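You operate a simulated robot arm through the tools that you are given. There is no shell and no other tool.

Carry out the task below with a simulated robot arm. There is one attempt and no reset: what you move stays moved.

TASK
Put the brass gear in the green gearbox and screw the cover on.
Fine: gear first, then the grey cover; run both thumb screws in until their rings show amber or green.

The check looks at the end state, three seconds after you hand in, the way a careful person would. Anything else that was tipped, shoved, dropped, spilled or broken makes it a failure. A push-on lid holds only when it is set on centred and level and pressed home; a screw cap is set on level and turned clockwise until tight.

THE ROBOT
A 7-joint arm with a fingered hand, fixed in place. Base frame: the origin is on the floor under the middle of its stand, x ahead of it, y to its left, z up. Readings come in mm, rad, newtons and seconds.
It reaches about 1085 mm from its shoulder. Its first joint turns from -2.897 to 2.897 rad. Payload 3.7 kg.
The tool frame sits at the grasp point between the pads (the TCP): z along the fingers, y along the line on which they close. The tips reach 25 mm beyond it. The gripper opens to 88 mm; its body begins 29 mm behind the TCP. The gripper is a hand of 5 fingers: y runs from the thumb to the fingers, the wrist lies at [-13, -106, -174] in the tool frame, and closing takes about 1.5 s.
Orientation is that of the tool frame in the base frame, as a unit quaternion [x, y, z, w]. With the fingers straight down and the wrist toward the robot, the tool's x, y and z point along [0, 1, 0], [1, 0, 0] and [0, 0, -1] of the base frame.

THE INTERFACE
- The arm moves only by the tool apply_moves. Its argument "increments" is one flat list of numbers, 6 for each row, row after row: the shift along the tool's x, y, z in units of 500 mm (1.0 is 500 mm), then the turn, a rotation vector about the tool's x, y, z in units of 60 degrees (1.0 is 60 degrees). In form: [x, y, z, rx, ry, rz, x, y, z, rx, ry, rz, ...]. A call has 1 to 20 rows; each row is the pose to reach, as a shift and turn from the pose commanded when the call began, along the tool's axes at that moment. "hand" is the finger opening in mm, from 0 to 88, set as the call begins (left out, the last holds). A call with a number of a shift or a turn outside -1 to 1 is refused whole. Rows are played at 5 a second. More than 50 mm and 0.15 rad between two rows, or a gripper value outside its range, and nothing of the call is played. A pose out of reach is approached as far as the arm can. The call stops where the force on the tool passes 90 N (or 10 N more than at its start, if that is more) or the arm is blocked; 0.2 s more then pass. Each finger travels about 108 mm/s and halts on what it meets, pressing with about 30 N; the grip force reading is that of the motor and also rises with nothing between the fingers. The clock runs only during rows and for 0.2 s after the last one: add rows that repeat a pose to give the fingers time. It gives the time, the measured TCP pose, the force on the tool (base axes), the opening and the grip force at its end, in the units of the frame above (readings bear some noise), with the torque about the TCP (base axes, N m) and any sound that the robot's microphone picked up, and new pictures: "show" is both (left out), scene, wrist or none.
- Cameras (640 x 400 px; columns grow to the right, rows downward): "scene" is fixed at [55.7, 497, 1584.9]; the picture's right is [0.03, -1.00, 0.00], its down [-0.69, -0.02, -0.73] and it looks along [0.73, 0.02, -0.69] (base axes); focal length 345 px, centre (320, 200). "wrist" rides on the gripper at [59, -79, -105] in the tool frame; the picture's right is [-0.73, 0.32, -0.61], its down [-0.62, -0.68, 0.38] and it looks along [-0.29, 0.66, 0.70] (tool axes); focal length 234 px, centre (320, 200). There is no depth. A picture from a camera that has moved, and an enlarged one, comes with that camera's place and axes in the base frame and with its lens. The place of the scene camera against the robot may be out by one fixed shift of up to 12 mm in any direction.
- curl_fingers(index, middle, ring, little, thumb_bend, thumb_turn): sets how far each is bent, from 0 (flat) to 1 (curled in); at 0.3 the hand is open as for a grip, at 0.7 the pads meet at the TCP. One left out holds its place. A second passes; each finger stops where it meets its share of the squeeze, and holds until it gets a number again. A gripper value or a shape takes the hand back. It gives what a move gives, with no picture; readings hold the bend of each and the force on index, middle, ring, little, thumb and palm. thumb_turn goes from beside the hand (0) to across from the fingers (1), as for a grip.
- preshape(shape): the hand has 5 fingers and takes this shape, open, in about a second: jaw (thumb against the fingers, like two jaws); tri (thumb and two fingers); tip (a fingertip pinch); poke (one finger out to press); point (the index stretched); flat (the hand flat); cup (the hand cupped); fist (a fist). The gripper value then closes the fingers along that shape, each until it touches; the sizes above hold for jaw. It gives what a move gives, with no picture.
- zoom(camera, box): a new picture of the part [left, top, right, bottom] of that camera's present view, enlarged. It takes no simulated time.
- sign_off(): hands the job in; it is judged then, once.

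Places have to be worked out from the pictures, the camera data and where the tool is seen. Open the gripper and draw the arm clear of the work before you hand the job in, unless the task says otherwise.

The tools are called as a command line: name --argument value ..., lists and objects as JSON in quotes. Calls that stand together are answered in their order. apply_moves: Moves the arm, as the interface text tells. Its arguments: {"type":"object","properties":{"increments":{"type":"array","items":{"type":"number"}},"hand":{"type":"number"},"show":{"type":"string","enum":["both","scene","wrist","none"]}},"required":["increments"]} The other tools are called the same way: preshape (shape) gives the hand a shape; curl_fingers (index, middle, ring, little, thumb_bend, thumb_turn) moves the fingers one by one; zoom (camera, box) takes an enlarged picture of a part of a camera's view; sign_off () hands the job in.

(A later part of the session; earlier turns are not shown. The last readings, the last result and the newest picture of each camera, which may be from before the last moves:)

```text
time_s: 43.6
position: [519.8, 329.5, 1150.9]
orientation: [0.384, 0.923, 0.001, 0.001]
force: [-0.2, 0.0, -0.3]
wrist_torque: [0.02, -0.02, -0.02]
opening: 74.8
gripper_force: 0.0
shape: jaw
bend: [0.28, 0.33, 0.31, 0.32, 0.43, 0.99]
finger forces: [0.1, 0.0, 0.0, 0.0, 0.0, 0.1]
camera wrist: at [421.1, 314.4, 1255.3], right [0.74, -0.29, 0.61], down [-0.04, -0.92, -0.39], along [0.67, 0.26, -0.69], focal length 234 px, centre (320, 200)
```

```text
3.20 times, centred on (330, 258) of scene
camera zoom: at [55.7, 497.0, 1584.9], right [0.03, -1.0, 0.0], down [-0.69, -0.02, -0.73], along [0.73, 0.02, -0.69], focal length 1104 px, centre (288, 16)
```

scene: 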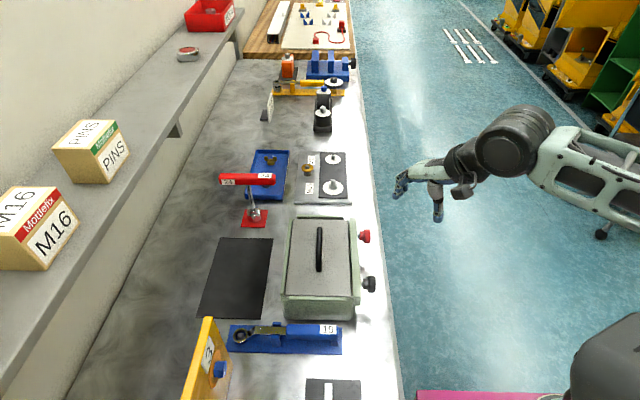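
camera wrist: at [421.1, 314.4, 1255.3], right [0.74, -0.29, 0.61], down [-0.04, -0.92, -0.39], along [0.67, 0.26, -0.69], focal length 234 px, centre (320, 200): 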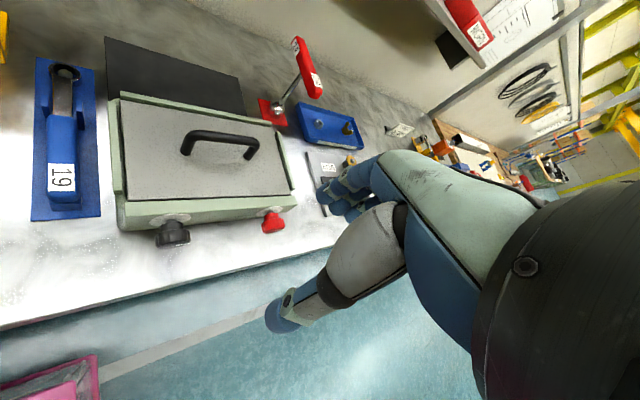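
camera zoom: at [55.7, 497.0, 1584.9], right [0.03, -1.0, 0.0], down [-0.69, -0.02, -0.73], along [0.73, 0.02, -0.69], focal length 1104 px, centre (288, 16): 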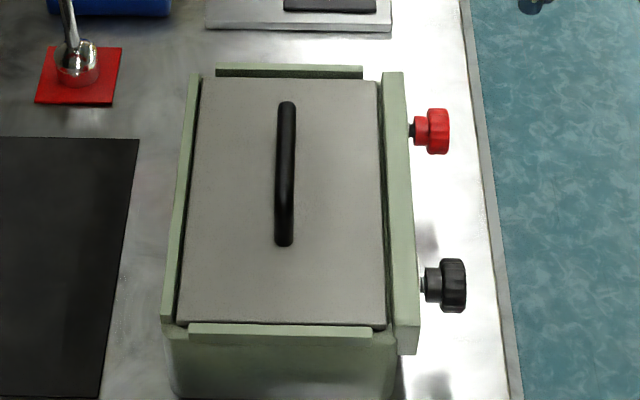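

The cover looks squarely seated. I'll zoom in on the screws and the cover edge from this viewpoint.

zoom --camera "wrist" --box '[90, 80, 310, 260]'

zoom --camera "wrist" --box '[130, 185, 310, 265]'

zoom --camera "scene" --box '[335, 215, 385, 250]'

zoom --camera "scene" --box '[335, 265, 385, 300]'

```text
2.22 times, centred on (200, 170) of wrist
camera zoom: at [421.1, 314.4, 1255.3], right [0.74, -0.29, 0.61], down [-0.04, -0.92, -0.39], along [0.67, 0.26, -0.69], focal length 520 px, centre (587, 267)
```

zoom: 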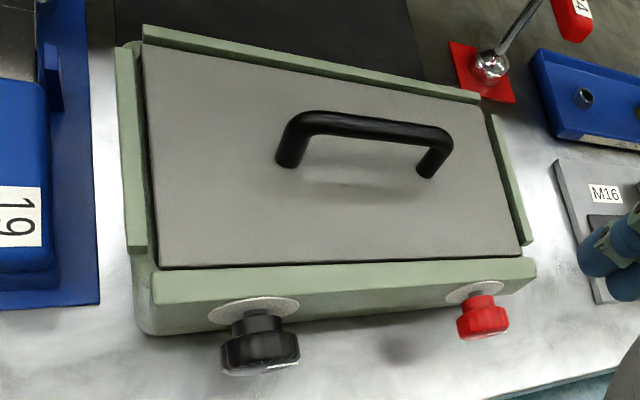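

```text
3.56 times, centred on (220, 225) of wrist
camera zoom: at [421.1, 314.4, 1255.3], right [0.74, -0.29, 0.61], down [-0.04, -0.92, -0.39], along [0.67, 0.26, -0.69], focal length 833 px, centre (676, 111)
```

zoom: 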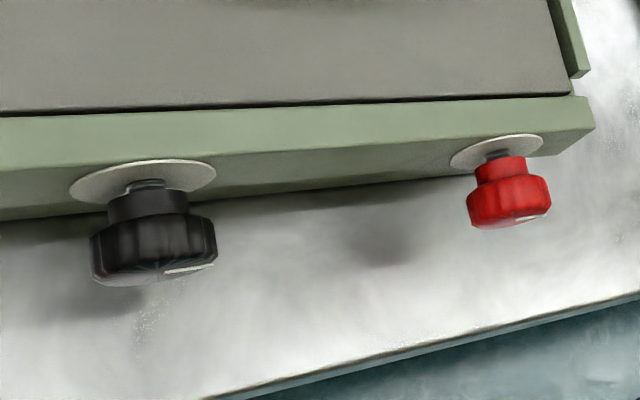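

```text
11.43 times, centred on (360, 232) of scene
camera zoom: at [55.7, 497.0, 1584.9], right [0.03, -1.0, 0.0], down [-0.69, -0.02, -0.73], along [0.73, 0.02, -0.69], focal length 3942 px, centre (-137, -171)
```

zoom: 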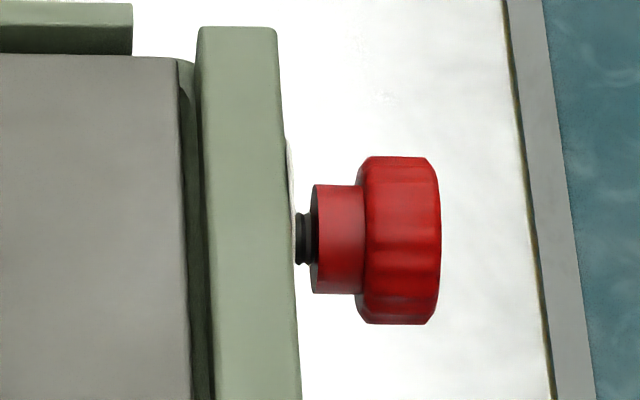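

```text
11.43 times, centred on (360, 282) of scene
camera zoom: at [55.7, 497.0, 1584.9], right [0.03, -1.0, 0.0], down [-0.69, -0.02, -0.73], along [0.73, 0.02, -0.69], focal length 3942 px, centre (-137, -743)
```

zoom: 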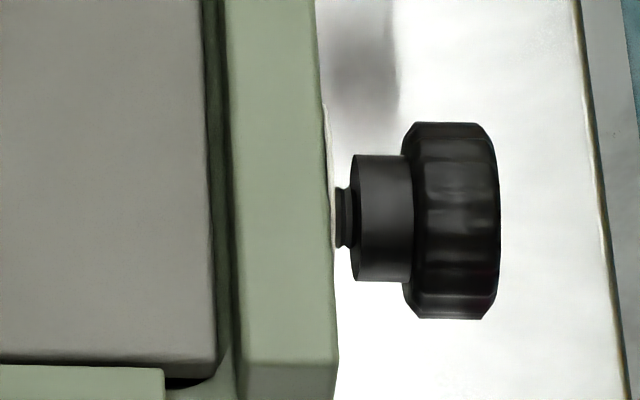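

The knobs are about 36 mm across, with centres near [614, 395, 935] (red) and [477, 395, 936] (black), and both rings are white. The hand has to point along +y, so I'll finish turning back to the original heading and move off the bench to reorient.

apply_moves --increments '[-0.0225, -0.0317, 0.0103, 0, 0, 0.1245, -0.045, -0.0633, 0.0207, 0, 0, 0.249, -0.0675, -0.095, 0.031, 0, 0, 0.3735, -0.09, -0.1267, 0.0413, 0, 0, 0.498, -0.1125, -0.1583, 0.0517, 0, 0, 0.6225, -0.135, -0.19, 0.062, 0, 0, 0.747]' --show "none"

preshape --shape "tri"

```text
time_s: 45.0
position: [499.8, 215.7, 1119.4]
orientation: [0.707, 0.707, 0.001, 0.0]
force: [-1.0, -0.5, 0.4]
wrist_torque: [-0.02, 0.01, 0.01]
opening: 74.9
gripper_force: 0.0
shape: jaw
bend: [0.28, 0.33, 0.31, 0.32, 0.43, 0.99]
finger forces: [0.0, 0.1, 0.0, 0.0, 0.1, 0.1]
```

```text
time_s: 45.9
position: [501.1, 215.9, 1118.4]
orientation: [0.707, 0.707, 0.001, 0.0]
force: [0.5, 0.5, 0.0]
wrist_torque: [-0.01, -0.01, -0.02]
opening: 88.1
gripper_force: 0.1
shape: tri
bend: [0.3, 0.3, 0.99, 0.99, 0.3, 0.98]
finger forces: [0.0, 0.0, 0.0, 0.0, 0.0, 0.0]
```

The hand is in the original heading with the tri shape. I'll now pitch it 45° about tool y (+x) as the first half of pointing it along +y.

apply_moves --increments '[0.01, 0, 0, 0, 0.125, 0, 0.02, 0, 0, 0, 0.25, 0, 0.03, 0, 0, 0, 0.375, 0, 0.04, 0, 0, 0, 0.5, 0, 0.05, 0, 0, 0, 0.625, 0, 0.06, 0, 0, 0, 0.75, 0]' --show "scene"

```text
time_s: 47.3
position: [500.1, 245.7, 1120.4]
orientation: [0.652, 0.653, 0.272, -0.272]
force: [0.2, 0.3, -0.3]
wrist_torque: [-0.02, -0.04, 0.02]
opening: 88.0
gripper_force: 0.0
shape: tri
bend: [0.3, 0.3, 0.99, 0.99, 0.3, 0.98]
finger forces: [0.1, 0.0, 0.1, 0.0, 0.0, 0.0]
```

scene: 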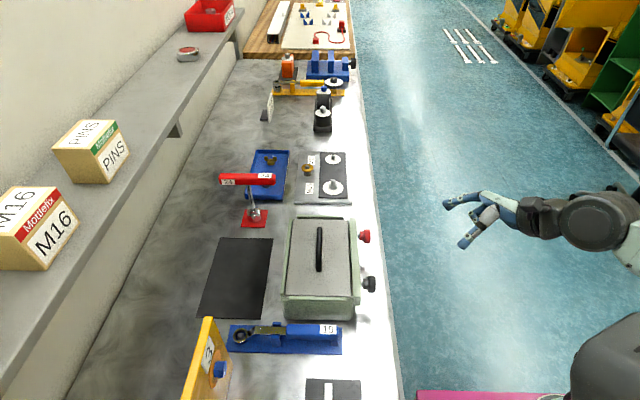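

The pose is reachable. I'll finish the pitch so the hand points along +y, moving in front of the red knob but short of it and higher.

apply_moves --increments '[-0.0132, 0.038, 0.0433, 0, 0.125, 0, -0.0263, 0.076, 0.0867, 0, 0.25, 0, -0.0395, 0.114, 0.13, 0, 0.375, 0, -0.0527, 0.152, 0.1733, 0, 0.5, 0, -0.0658, 0.19, 0.2167, 0, 0.625, 0, -0.079, 0.228, 0.26, 0, 0.75, 0]' --show "both"

```text
time_s: 48.9
position: [677.0, 236.9, 1000.1]
orientation: [0.542, 0.452, 0.546, -0.452]
force: [-0.8, -0.4, -0.1]
wrist_torque: [-0.01, 0.0, -0.02]
opening: 87.9
gripper_force: 0.1
shape: tri
bend: [0.3, 0.3, 0.99, 0.99, 0.3, 0.98]
finger forces: [0.0, 0.0, 0.0, 0.1, 0.0, 0.0]
stopped in row 6: the arm was blocked; the commanded pose is now the measured one
camera wrist: at [579.7, 147.9, 1059.0], right [0.21, -0.65, -0.73], down [-0.6, 0.5, -0.62], along [0.77, 0.57, -0.29], focal length 234 px, centre (320, 200)
```

scene: 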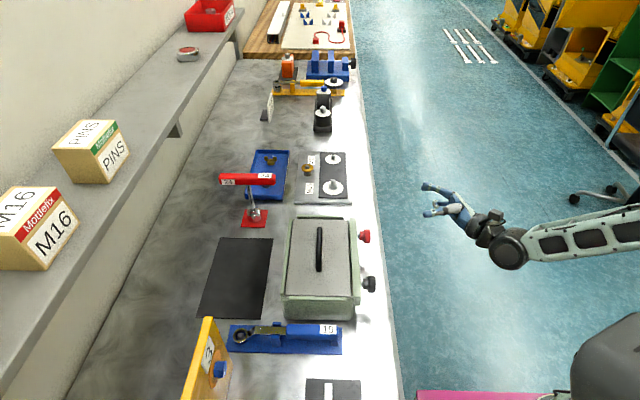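
wrist: 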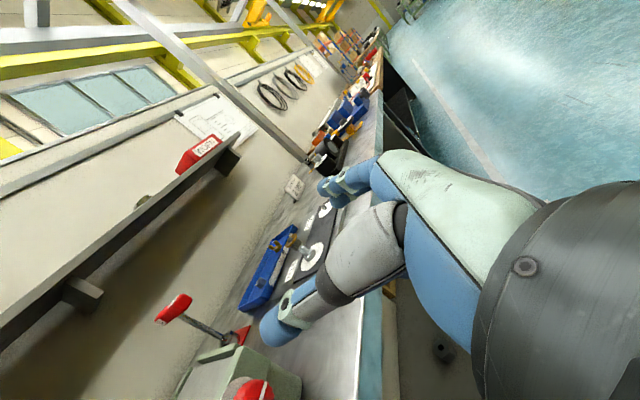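

The arm hit a joint limit with the wrist on the −x side, and stopped in free air at [677, 237, 1000] without touching anything. I'll roll the hand +60° about its own axis so the wrist comes up above, which should be an easier posture.

apply_moves --increments '[0, 0, -0.01, 0, 0, 0.125, 0, 0, -0.02, 0, 0, 0.25, 0, 0, -0.02, 0, 0, 0.375, 0, 0, -0.02, 0, 0, 0.5, 0, 0, -0.02, 0, 0, 0.625, 0, 0, -0.02, 0, 0, 0.75, 0, 0, -0.02, 0, 0, 0.875, 0, 0, -0.02, 0, 0, 1.0]' --show "both"

```text
time_s: 50.7
position: [674.9, 228.3, 999.2]
orientation: [0.695, 0.12, 0.244, -0.665]
force: [-0.2, -0.4, -0.5]
wrist_torque: [0.01, 0.0, 0.0]
opening: 88.2
gripper_force: 0.1
shape: tri
bend: [0.3, 0.3, 0.99, 0.99, 0.3, 0.98]
finger forces: [0.0, 0.1, 0.0, 0.0, 0.0, 0.1]
camera wrist: at [666.5, 121.9, 1098.1], right [-0.57, -0.51, -0.65], down [-0.8, 0.53, 0.28], along [0.2, 0.67, -0.71], focal length 234 px, centre (320, 200)
```

scene: 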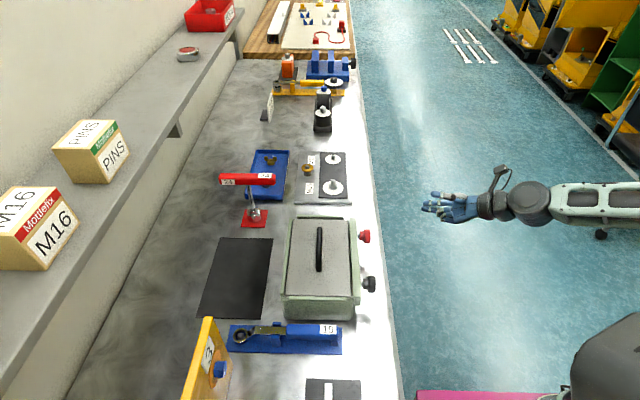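
wrist: 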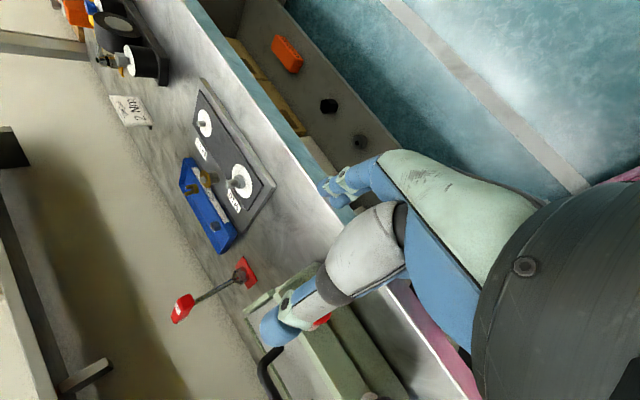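

That posture works: wrist now above, and no block. I'll remove the 10° yaw error and move to about [614, 300, 960], in front of the red knob.

apply_moves --increments '[-0.0415, -0.0012, 0.0298, 0.0216, -0.0375, 0, -0.083, -0.0025, 0.0595, 0.0432, -0.075, 0.0005, -0.1245, -0.0037, 0.0893, 0.0647, -0.1125, 0.0008, -0.166, -0.005, 0.119, 0.0863, -0.15, 0.001]' --hand 66 --show "both"

```text
time_s: 51.7
position: [614.2, 301.5, 962.0]
orientation: [-0.682, -0.183, -0.184, 0.684]
force: [0.2, -0.1, 0.0]
wrist_torque: [-0.01, -0.01, 0.01]
opening: 66.4
gripper_force: 0.1
shape: tri
bend: [0.27, 0.35, 0.99, 0.99, 0.54, 0.99]
finger forces: [0.0, 0.0, 0.0, 0.1, 0.0, 0.0]
camera wrist: at [623.9, 194.7, 1059.0], right [-0.47, -0.61, -0.65], down [-0.88, 0.38, 0.28], along [0.08, 0.7, -0.71], focal length 234 px, centre (320, 200)
```

scene: 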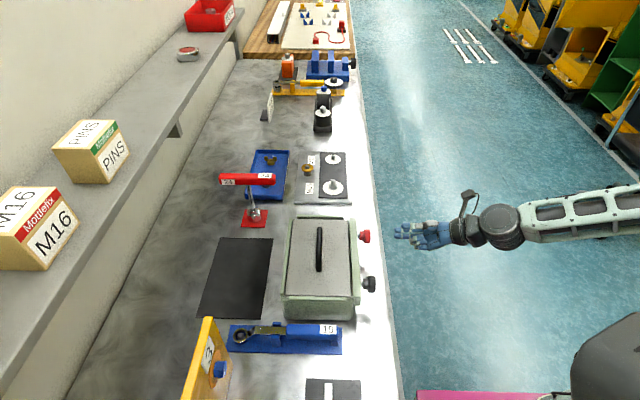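
wrist: 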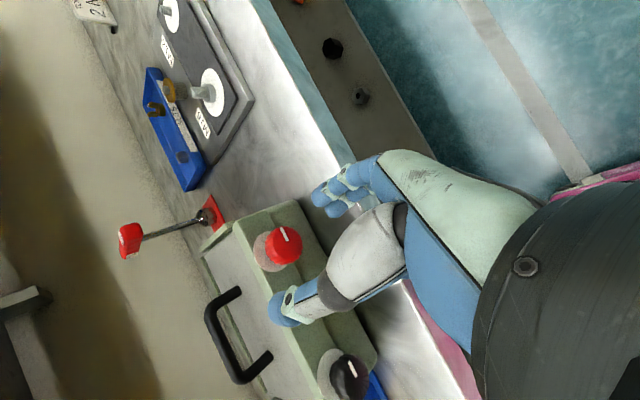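

Great view: the red knob, its white ring and index mark are visible. I'll zoom in for precise positions.

zoom --camera "wrist" --box '[220, 190, 380, 290]'

zoom --camera "wrist" --box '[250, 310, 410, 400]'

zoom --camera "scene" --box '[330, 190, 450, 290]'

```text
4.00 times, centred on (300, 240) of wrist
camera zoom: at [623.9, 194.7, 1059.0], right [-0.47, -0.61, -0.65], down [-0.88, 0.38, 0.28], along [0.08, 0.7, -0.71], focal length 937 px, centre (400, 40)
```

zoom: 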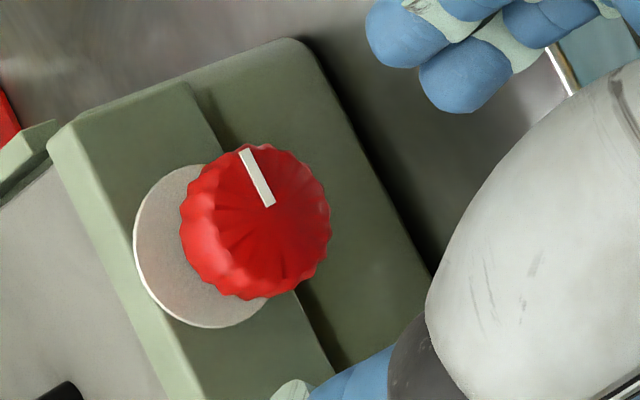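

```text
4.00 times, centred on (330, 355) of wrist
camera zoom: at [623.9, 194.7, 1059.0], right [-0.47, -0.61, -0.65], down [-0.88, 0.38, 0.28], along [0.08, 0.7, -0.71], focal length 937 px, centre (280, -420)
```

zoom: 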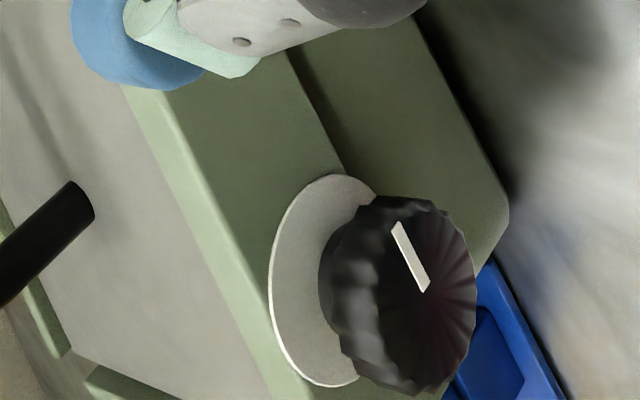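

```text
4.00 times, centred on (390, 240) of scene
camera zoom: at [55.7, 497.0, 1584.9], right [0.03, -1.0, 0.0], down [-0.69, -0.02, -0.73], along [0.73, 0.02, -0.69], focal length 1380 px, centre (40, 40)
```

zoom: 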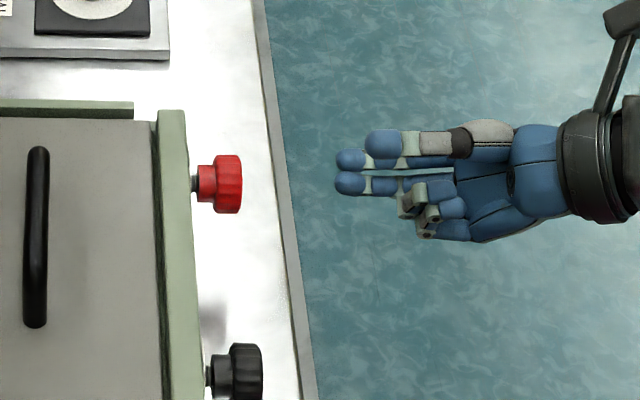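

The knob axis comes out at about x=619, z=930 for red and x=479, z=930 for black. Before touching anything I'll test a free +60° roll and back to make sure the stroke range is reachable.

apply_moves --increments '[0, 0, 0, 0, 0, 0.125, 0, 0, 0, 0, 0, 0.25, 0, 0, 0, 0, 0, 0.375, 0, 0, 0, 0, 0, 0.5, 0, 0, 0, 0, 0, 0.625, 0, 0, 0, 0, 0, 0.75, 0, 0, 0, 0, 0, 0.875, 0, 0, 0, 0, 0, 1.0]' --show "both"

```text
time_s: 53.5
position: [614.4, 301.5, 961.3]
orientation: [-0.682, 0.182, 0.184, 0.684]
force: [-0.8, 0.2, 0.7]
wrist_torque: [-0.03, -0.01, 0.0]
opening: 66.3
gripper_force: 0.1
shape: tri
bend: [0.27, 0.35, 0.99, 0.99, 0.54, 0.99]
finger forces: [0.1, 0.0, 0.0, 0.1, 0.0, 0.0]
camera wrist: at [703.2, 194.7, 1000.2], right [-0.79, -0.61, 0.08], down [-0.2, 0.38, 0.9], along [-0.58, 0.7, -0.42], focal length 234 px, centre (320, 200)
```

scene: 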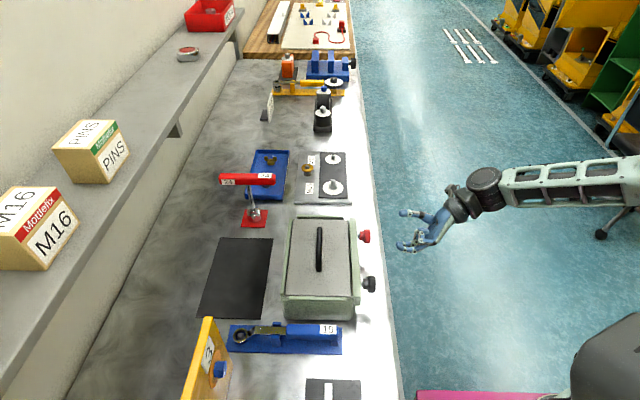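
wrist: 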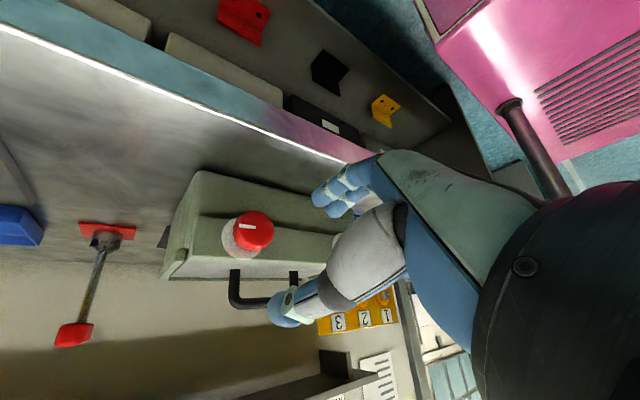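

The 60°→120° roll range is reachable. I'll roll back to 60° and move to just in front of the red knob, at [619, 345, 930].

apply_moves --increments '[0.005, 0.0062, 0.0109, 0, 0, -0.125, 0.0099, 0.0125, 0.0217, 0, 0, -0.25, 0.0149, 0.0187, 0.0326, 0, 0, -0.375, 0.0198, 0.0249, 0.0435, 0, 0, -0.5, 0.0248, 0.0311, 0.0544, 0, 0, -0.625, 0.0297, 0.0374, 0.0653, 0, 0, -0.75, 0.0347, 0.0436, 0.0761, 0, 0, -0.875, 0.0396, 0.0498, 0.087, 0, 0, -1.0]' --show "both"

zoom --camera "wrist" --box '[200, 150, 400, 350]'

zoom --camera "scene" --box '[330, 190, 450, 290]'

```text
time_s: 55.3
position: [619.9, 344.3, 930.8]
orientation: [-0.681, -0.185, -0.185, 0.684]
force: [0.3, 0.5, -0.6]
wrist_torque: [0.0, 0.01, -0.03]
opening: 66.3
gripper_force: 0.1
shape: tri
bend: [0.27, 0.35, 0.99, 0.99, 0.54, 0.99]
finger forces: [0.0, 0.1, 0.1, 0.1, 0.0, 0.0]
camera wrist: at [628.9, 237.9, 1028.1], right [-0.46, -0.61, -0.65], down [-0.88, 0.38, 0.27], along [0.08, 0.7, -0.71], focal length 234 px, centre (320, 200)
```

scene: 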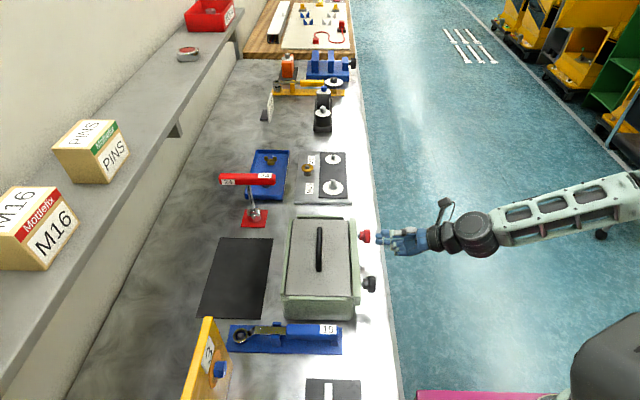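
wrist: 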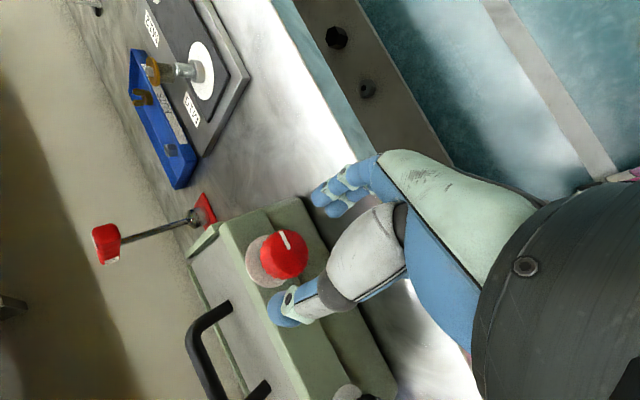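

```text
2.00 times, centred on (300, 250) of wrist
camera zoom: at [628.9, 237.9, 1028.1], right [-0.46, -0.61, -0.65], down [-0.88, 0.38, 0.27], along [0.08, 0.7, -0.71], focal length 468 px, centre (360, 100)
```

zoom: 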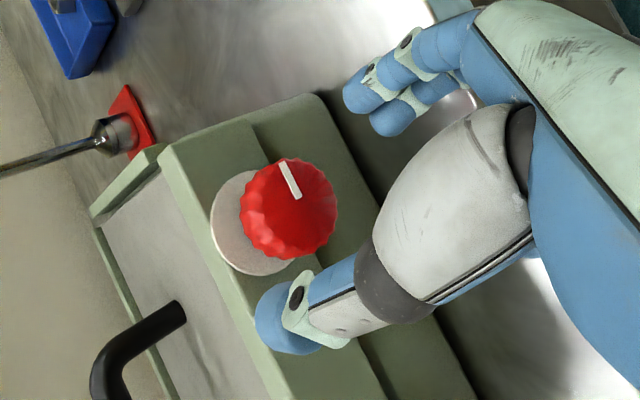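

```text
4.00 times, centred on (390, 240) of scene
camera zoom: at [55.7, 497.0, 1584.9], right [0.03, -1.0, 0.0], down [-0.69, -0.02, -0.73], along [0.73, 0.02, -0.69], focal length 1380 px, centre (40, 40)
```

zoom: 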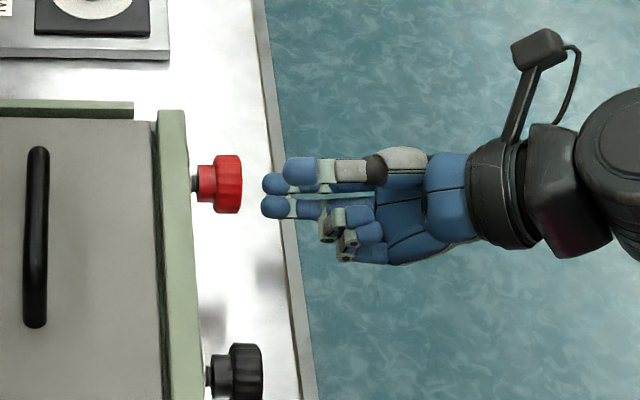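

The TCP is on the knob axis (619.5, 931 from this view). I'll advance 40 mm so the fingers straddle the knob.

apply_moves --increments '[0, 0, 0.02, 0, 0, 0, 0, 0, 0.04, 0, 0, 0, 0, 0, 0.06, 0, 0, 0, 0, 0, 0.08, 0, 0, 0, 0, 0, 0.08, 0, 0, 0]' --show "none"

zoom --camera "wrist" --box '[200, 150, 400, 350]'

zoom --camera "scene" --box '[330, 200, 410, 270]'

```text
time_s: 56.5
position: [619.9, 384.2, 931.0]
orientation: [-0.682, -0.184, -0.183, 0.684]
force: [-0.1, 0.4, 0.2]
wrist_torque: [-0.02, 0.01, 0.0]
opening: 66.0
gripper_force: 0.0
shape: tri
bend: [0.27, 0.35, 0.99, 0.99, 0.54, 0.99]
finger forces: [0.1, 0.0, 0.1, 0.0, 0.1, 0.0]
```

```text
2.00 times, centred on (300, 250) of wrist
camera zoom: at [629.2, 277.6, 1028.0], right [-0.47, -0.61, -0.65], down [-0.88, 0.38, 0.28], along [0.08, 0.7, -0.71], focal length 468 px, centre (360, 100)
```

zoom: 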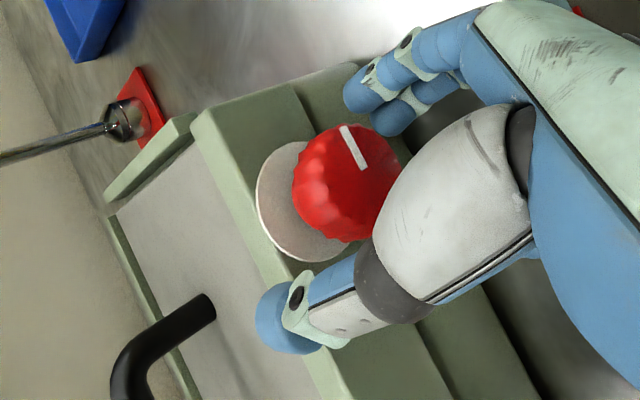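

```text
5.71 times, centred on (370, 235) of scene
camera zoom: at [55.7, 497.0, 1584.9], right [0.03, -1.0, 0.0], down [-0.69, -0.02, -0.73], along [0.73, 0.02, -0.69], focal length 1971 px, centre (34, 0)
```

zoom: 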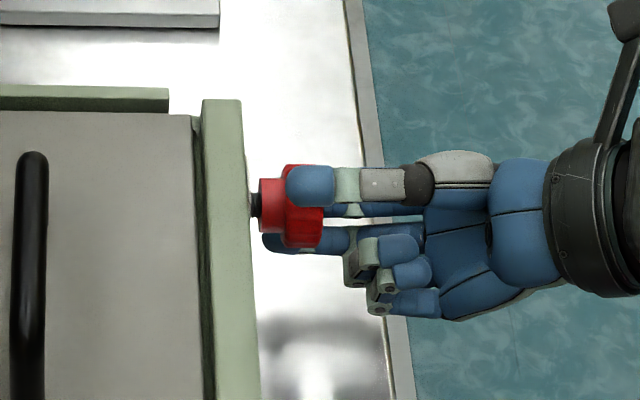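

The fingers straddle the knob clear of the ring. I'll close the grip and check the contact before turning.

apply_moves --increments '[0, 0, 0, 0, 0, 0, 0, 0, 0, 0, 0, 0, 0, 0, 0, 0, 0, 0, 0, 0, 0, 0, 0, 0, 0, 0, 0, 0, 0, 0, 0, 0, 0, 0, 0, 0]' --hand 10 --show "none"

zoom --camera "wrist" --box '[200, 150, 400, 350]'

zoom --camera "scene" --box '[330, 200, 410, 270]'

```text
time_s: 57.9
position: [618.7, 384.3, 929.2]
orientation: [-0.682, -0.184, -0.183, 0.684]
force: [1.7, 1.8, -0.3]
wrist_torque: [-0.02, 0.0, -0.06]
opening: 27.9
gripper_force: 29.9
shape: tri
bend: [0.74, 0.51, 1.0, 1.0, 0.74, 1.0]
finger forces: [14.0, 13.9, 0.1, 0.1, 26.8, 0.1]
```

```text
2.00 times, centred on (300, 250) of wrist
camera zoom: at [629.3, 277.5, 1027.9], right [-0.47, -0.61, -0.65], down [-0.88, 0.38, 0.28], along [0.08, 0.7, -0.71], focal length 468 px, centre (360, 100)
```

zoom: 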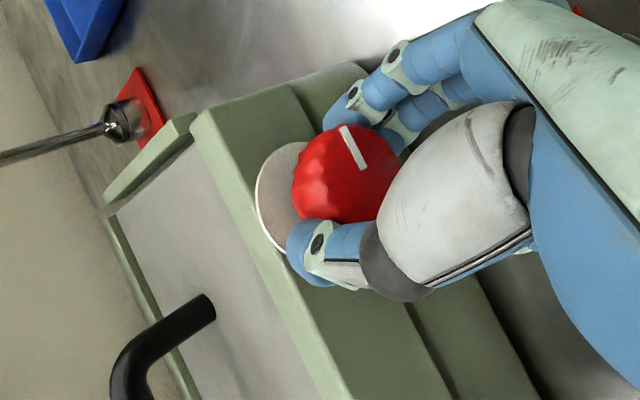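

```text
5.71 times, centred on (370, 235) of scene
camera zoom: at [55.7, 497.0, 1584.9], right [0.03, -1.0, 0.0], down [-0.69, -0.02, -0.73], along [0.73, 0.02, -0.69], focal length 1971 px, centre (34, 0)
```

zoom: 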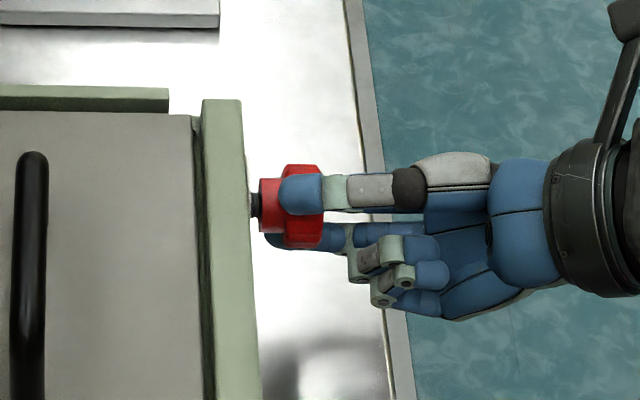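

Firm, balanced grip (14/14/27 N). I'll rotate +60° about the tool axis, which is clockwise seen from the knob side.

apply_moves --increments '[0, 0, 0, 0, 0, 0.125, 0, 0, 0, 0, 0, 0.25, 0, 0, 0, 0, 0, 0.375, 0, 0, 0, 0, 0, 0.5, 0, 0, 0, 0, 0, 0.625, 0, 0, 0, 0, 0, 0.75, 0, 0, 0, 0, 0, 0.875, 0, 0, 0, 0, 0, 1.0]' --show "wrist"

zoom --camera "wrist" --box '[200, 150, 400, 350]'

zoom --camera "scene" --box '[330, 200, 410, 270]'

```text
time_s: 59.7
position: [619.0, 384.2, 930.3]
orientation: [-0.682, 0.183, 0.183, 0.684]
force: [10.1, 10.5, 0.4]
wrist_torque: [0.03, -0.05, -0.2]
opening: 27.2
gripper_force: 30.7
shape: tri
bend: [0.74, 0.53, 1.0, 1.0, 0.74, 1.0]
finger forces: [14.4, 11.2, 0.0, 0.1, 30.7, 0.0]
camera wrist: at [708.8, 278.4, 968.9], right [-0.79, -0.61, 0.08], down [-0.2, 0.38, 0.9], along [-0.58, 0.7, -0.42], focal length 234 px, centre (320, 200)
```

wrist: 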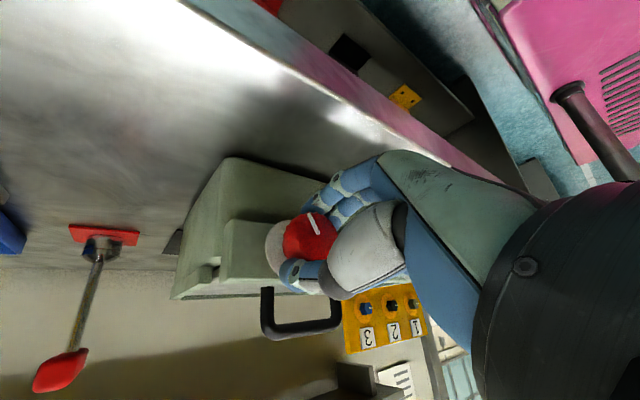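

```text
2.00 times, centred on (300, 250) of wrist
camera zoom: at [708.8, 278.4, 968.9], right [-0.79, -0.61, 0.08], down [-0.2, 0.38, 0.9], along [-0.58, 0.7, -0.42], focal length 468 px, centre (360, 100)
```

zoom: 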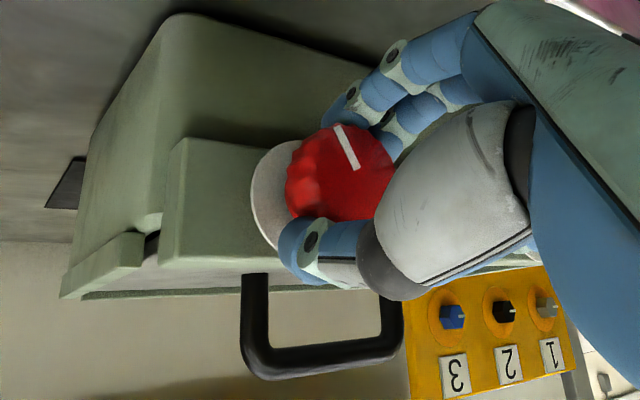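

```text
5.71 times, centred on (370, 235) of scene
camera zoom: at [55.7, 497.0, 1584.9], right [0.03, -1.0, 0.0], down [-0.69, -0.02, -0.73], along [0.73, 0.02, -0.69], focal length 1971 px, centre (34, 0)
```

zoom: 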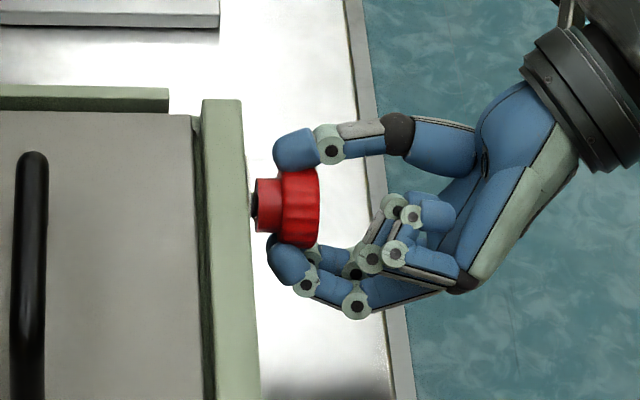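

The mark turned with the hand, so the knob rotated a full 60° and advanced slightly (about 1–1.5 mm). I'll open, rotate back 60°, and step 1.5 mm forward to follow the screw.

apply_moves --increments '[0, 0, 0, 0, 0, 0, 0, 0, 0, 0, 0, 0, 0, 0, 0.001, 0, 0, -0.02, 0, 0, 0.002, 0, 0, -0.14, 0, 0, 0.003, 0, 0, -0.28, 0, 0, 0.003, 0, 0, -0.42, 0, 0, 0.003, 0, 0, -0.56, 0, 0, 0.003, 0, 0, -0.7, 0, 0, 0.003, 0, 0, -0.84, 0, 0, 0.003, 0, 0, -0.95, 0, 0, 0.003, 0, 0, -1.0]' --hand 62 --show "none"

zoom --camera "wrist" --box '[200, 150, 400, 350]'

zoom --camera "scene" --box '[330, 200, 410, 270]'

```text
time_s: 62.1
position: [619.2, 386.5, 930.5]
orientation: [-0.682, -0.184, -0.184, 0.684]
force: [0.0, 0.6, -0.3]
wrist_torque: [-0.02, -0.02, -0.01]
opening: 61.5
gripper_force: 0.0
shape: tri
bend: [0.27, 0.37, 0.99, 0.99, 0.58, 0.99]
finger forces: [0.0, 0.1, 0.0, 0.0, 0.0, 0.0]
```

```text
2.00 times, centred on (300, 250) of wrist
camera zoom: at [629.2, 279.4, 1028.0], right [-0.46, -0.61, -0.65], down [-0.88, 0.38, 0.28], along [0.08, 0.7, -0.71], focal length 468 px, centre (360, 100)
```

zoom: 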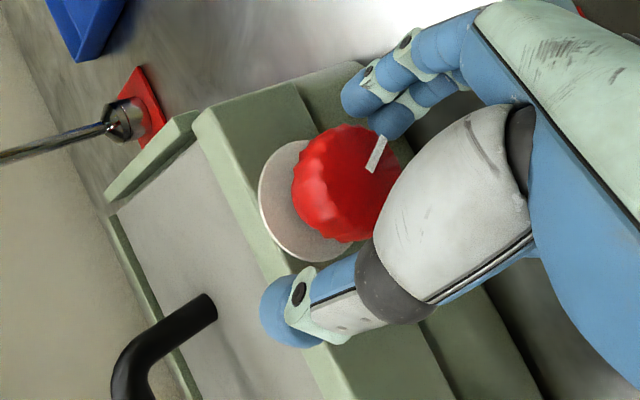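

```text
5.71 times, centred on (370, 235) of scene
camera zoom: at [55.7, 497.0, 1584.9], right [0.03, -1.0, 0.0], down [-0.69, -0.02, -0.73], along [0.73, 0.02, -0.69], focal length 1971 px, centre (34, 0)
```

zoom: 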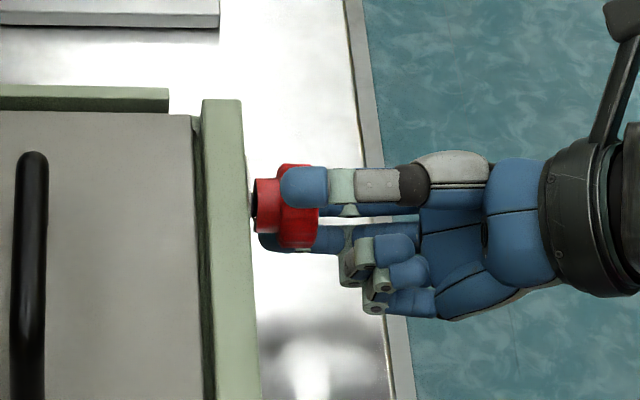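

The mark turned about 60° clockwise and the knob moved in. I'll grip again and make the next 60° stroke, following slightly forward.

apply_moves --increments '[0, 0, 0, 0, 0, 0, 0, 0, 0, 0, 0, 0, 0, 0, 0, 0, 0, 0, 0, 0, 0, 0, 0, 0, 0, 0, 0, 0, 0, 0, 0, 0, 0.0003, 0, 0, 0.125, 0, 0, 0.0006, 0, 0, 0.25, 0, 0, 0.0009, 0, 0, 0.375, 0, 0, 0.0012, 0, 0, 0.5, 0, 0, 0.0015, 0, 0, 0.625, 0, 0, 0.0018, 0, 0, 0.75, 0, 0, 0.0021, 0, 0, 0.875, 0, 0, 0.0024, 0, 0, 1.0]' --hand 10 --show "none"

zoom --camera "wrist" --box '[200, 150, 400, 350]'

zoom --camera "scene" --box '[330, 200, 410, 270]'

```text
time_s: 64.9
position: [619.5, 386.9, 929.9]
orientation: [-0.682, 0.183, 0.182, 0.684]
force: [6.4, 5.0, 1.3]
wrist_torque: [0.06, -0.06, -0.18]
opening: 25.7
gripper_force: 29.6
shape: tri
bend: [0.74, 0.53, 1.0, 1.0, 0.74, 1.0]
finger forces: [14.8, 11.6, 0.0, 0.0, 31.8, 0.0]
```

```text
2.00 times, centred on (300, 250) of wrist
camera zoom: at [708.6, 280.9, 968.9], right [-0.79, -0.61, 0.08], down [-0.2, 0.38, 0.9], along [-0.58, 0.7, -0.42], focal length 468 px, centre (360, 100)
```

zoom: 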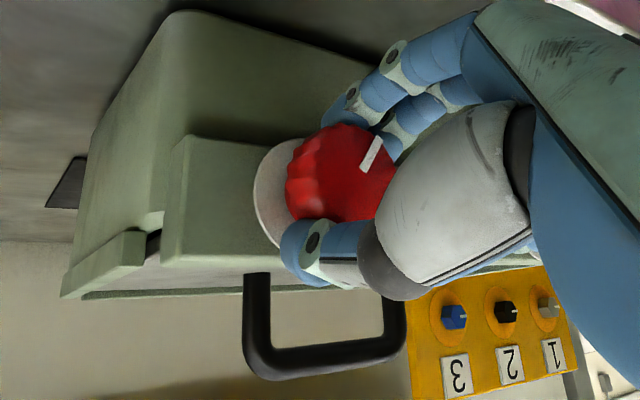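

```text
5.71 times, centred on (370, 235) of scene
camera zoom: at [55.7, 497.0, 1584.9], right [0.03, -1.0, 0.0], down [-0.69, -0.02, -0.73], along [0.73, 0.02, -0.69], focal length 1971 px, centre (34, 0)
```

zoom: 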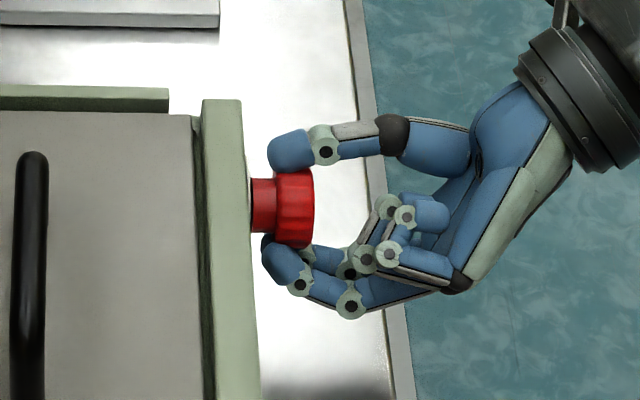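

The knob has advanced again and the collar is close to the ring. I'll open and rotate back for the next stroke, then look at the ring.

apply_moves --increments '[0, 0, 0, 0, 0, 0, 0, 0, 0, 0, 0, 0, 0, 0, 0.001, 0, 0, -0.02, 0, 0, 0.001, 0, 0, -0.14, 0, 0, 0.001, 0, 0, -0.28, 0, 0, 0.001, 0, 0, -0.42, 0, 0, 0.001, 0, 0, -0.56, 0, 0, 0.001, 0, 0, -0.7, 0, 0, 0.001, 0, 0, -0.84, 0, 0, 0.001, 0, 0, -0.95, 0, 0, 0.001, 0, 0, -1.0]' --hand 62 --show "none"

zoom --camera "wrist" --box '[220, 170, 380, 300]'

zoom --camera "scene" --box '[330, 205, 390, 265]'

```text
time_s: 67.3
position: [619.9, 386.2, 930.4]
orientation: [-0.681, -0.184, -0.185, 0.684]
force: [0.1, 0.0, -0.8]
wrist_torque: [0.0, -0.02, -0.02]
opening: 61.6
gripper_force: 0.0
shape: tri
bend: [0.27, 0.37, 0.99, 0.99, 0.58, 0.99]
finger forces: [0.0, 0.0, 0.1, 0.0, 0.0, 0.0]
```

```text
3.08 times, centred on (300, 235) of wrist
camera zoom: at [629.2, 280.8, 1028.0], right [-0.46, -0.61, -0.65], down [-0.88, 0.38, 0.28], along [0.08, 0.7, -0.71], focal length 720 px, centre (382, 92)
```

zoom: 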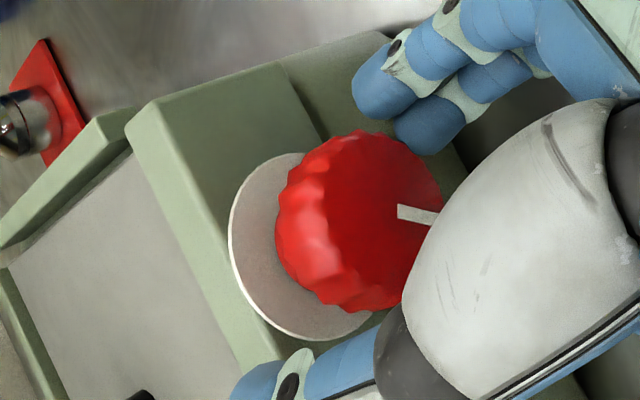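

```text
6.67 times, centred on (360, 235) of scene
camera zoom: at [55.7, 497.0, 1584.9], right [0.03, -1.0, 0.0], down [-0.69, -0.02, -0.73], along [0.73, 0.02, -0.69], focal length 2299 px, centre (53, -33)
```

zoom: 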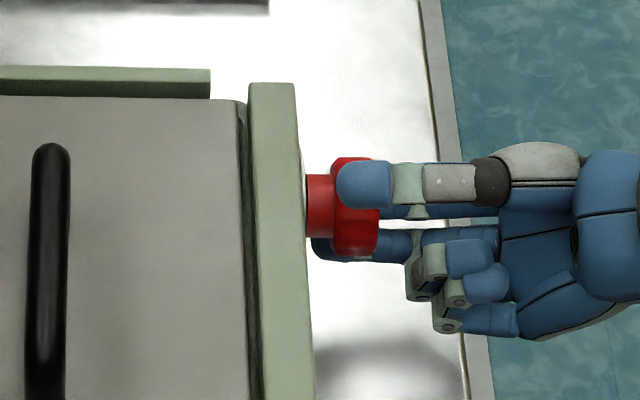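

120° of rotation done and the ring is still white. Third 60° stroke.

apply_moves --increments '[0, 0, 0, 0, 0, 0, 0, 0, 0, 0, 0, 0, 0, 0, 0, 0, 0, 0, 0, 0, 0, 0, 0, 0, 0, 0, 0, 0, 0, 0, 0, 0, 0.0003, 0, 0, 0.125, 0, 0, 0.0006, 0, 0, 0.25, 0, 0, 0.0009, 0, 0, 0.375, 0, 0, 0.0012, 0, 0, 0.5, 0, 0, 0.0015, 0, 0, 0.625, 0, 0, 0.0018, 0, 0, 0.75, 0, 0, 0.0021, 0, 0, 0.875, 0, 0, 0.0024, 0, 0, 1.0]' --hand 10 --show "none"

zoom --camera "wrist" --box '[220, 170, 380, 300]'

zoom --camera "scene" --box '[330, 205, 390, 265]'

```text
time_s: 70.1
position: [619.8, 388.8, 929.7]
orientation: [-0.682, 0.182, 0.183, 0.684]
force: [11.4, 5.0, 0.5]
wrist_torque: [0.03, -0.18, -0.2]
opening: 25.6
gripper_force: 30.3
shape: tri
bend: [0.74, 0.53, 1.0, 1.0, 0.74, 1.0]
finger forces: [15.0, 12.0, 0.0, 0.1, 32.3, 0.0]
```

```text
3.08 times, centred on (300, 235) of wrist
camera zoom: at [708.8, 282.5, 968.8], right [-0.79, -0.61, 0.08], down [-0.2, 0.38, 0.9], along [-0.58, 0.7, -0.42], focal length 720 px, centre (382, 92)
```

zoom: 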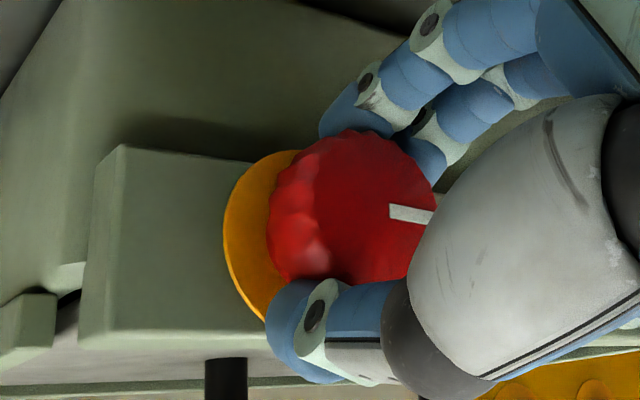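

```text
6.67 times, centred on (360, 235) of scene
camera zoom: at [55.7, 497.0, 1584.9], right [0.03, -1.0, 0.0], down [-0.69, -0.02, -0.73], along [0.73, 0.02, -0.69], focal length 2299 px, centre (53, -33)
```

zoom: 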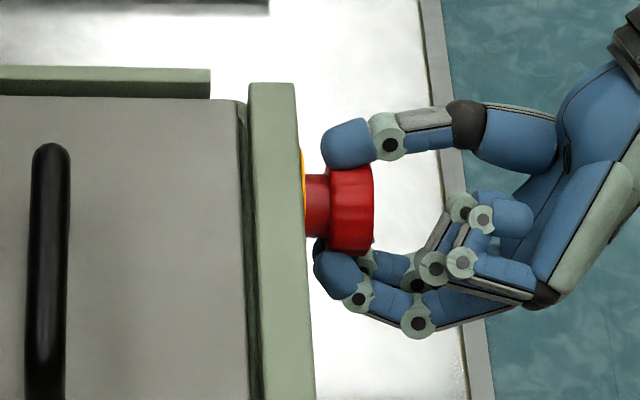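

The red screw's ring has turned amber. I'll stop there, open the hand and back off to confirm it stays amber.

apply_moves --increments '[0, 0, 0, 0, 0, 0, 0, 0, 0, 0, 0, 0, 0, 0, 0, 0, 0, 0, 0, 0, -0.02, 0, 0, 0, 0, 0, -0.06, 0, 0, 0, 0, 0, -0.12, 0, 0, 0, 0, 0, -0.12, 0, 0, 0]' --hand 66 --show "both"

zoom --camera "scene" --box '[330, 205, 390, 265]'

zoom --camera "wrist" --box '[160, 150, 360, 300]'

```text
time_s: 71.7
position: [616.9, 327.8, 930.7]
orientation: [-0.682, 0.182, 0.183, 0.684]
force: [0.3, -0.1, -0.2]
wrist_torque: [-0.01, -0.03, 0.04]
opening: 65.8
gripper_force: 0.0
shape: tri
bend: [0.27, 0.36, 0.99, 0.99, 0.54, 0.99]
finger forces: [0.0, 0.0, 0.1, 0.0, 0.1, 0.1]
camera wrist: at [707.1, 221.7, 969.5], right [-0.79, -0.61, 0.08], down [-0.2, 0.38, 0.9], along [-0.58, 0.7, -0.42], focal length 234 px, centre (320, 200)
```

scene: 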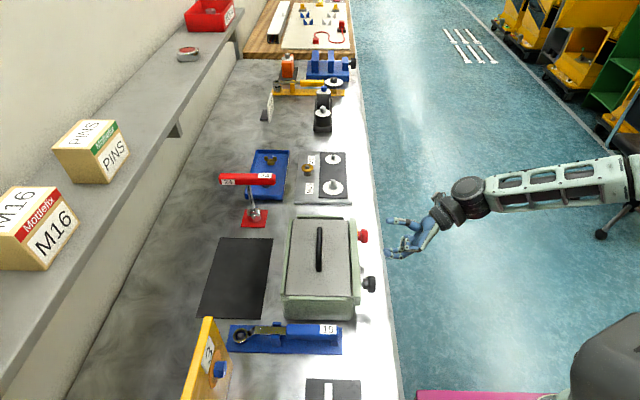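
wrist: 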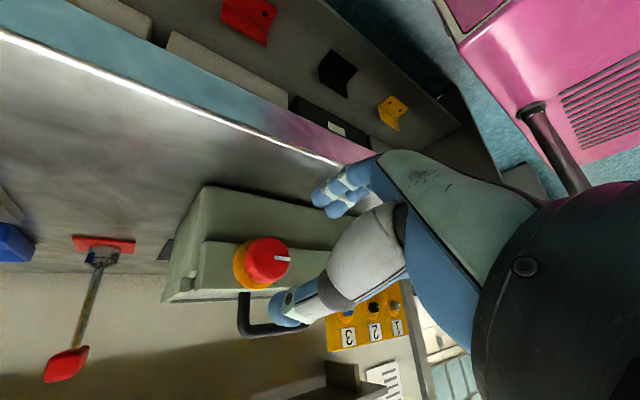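

```text
6.67 times, centred on (360, 235) of scene
camera zoom: at [55.7, 497.0, 1584.9], right [0.03, -1.0, 0.0], down [-0.69, -0.02, -0.73], along [0.73, 0.02, -0.69], focal length 2299 px, centre (53, -33)
```

zoom: 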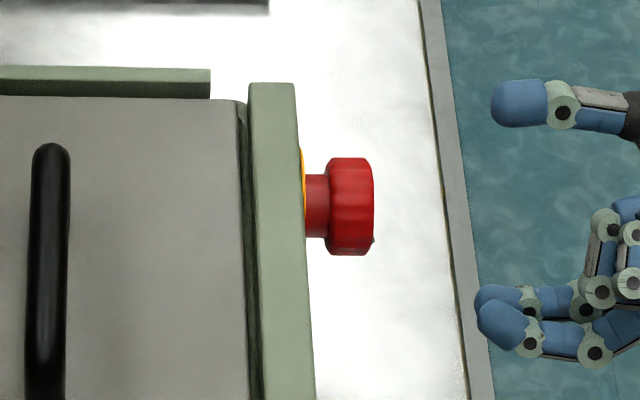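

```text
2.67 times, centred on (260, 225) of wrist
camera zoom: at [707.1, 221.7, 969.5], right [-0.79, -0.61, 0.08], down [-0.2, 0.38, 0.9], along [-0.58, 0.7, -0.42], focal length 624 px, centre (480, 133)
```

zoom: 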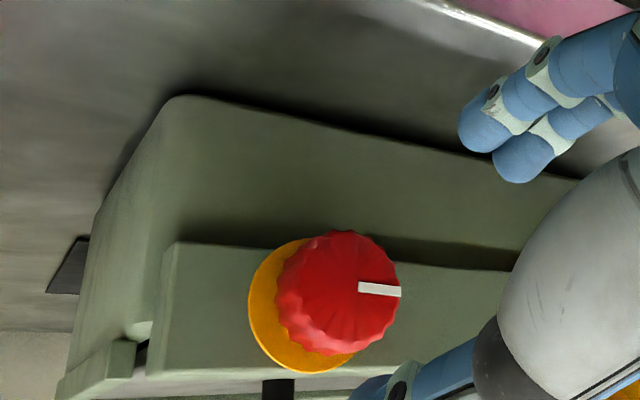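

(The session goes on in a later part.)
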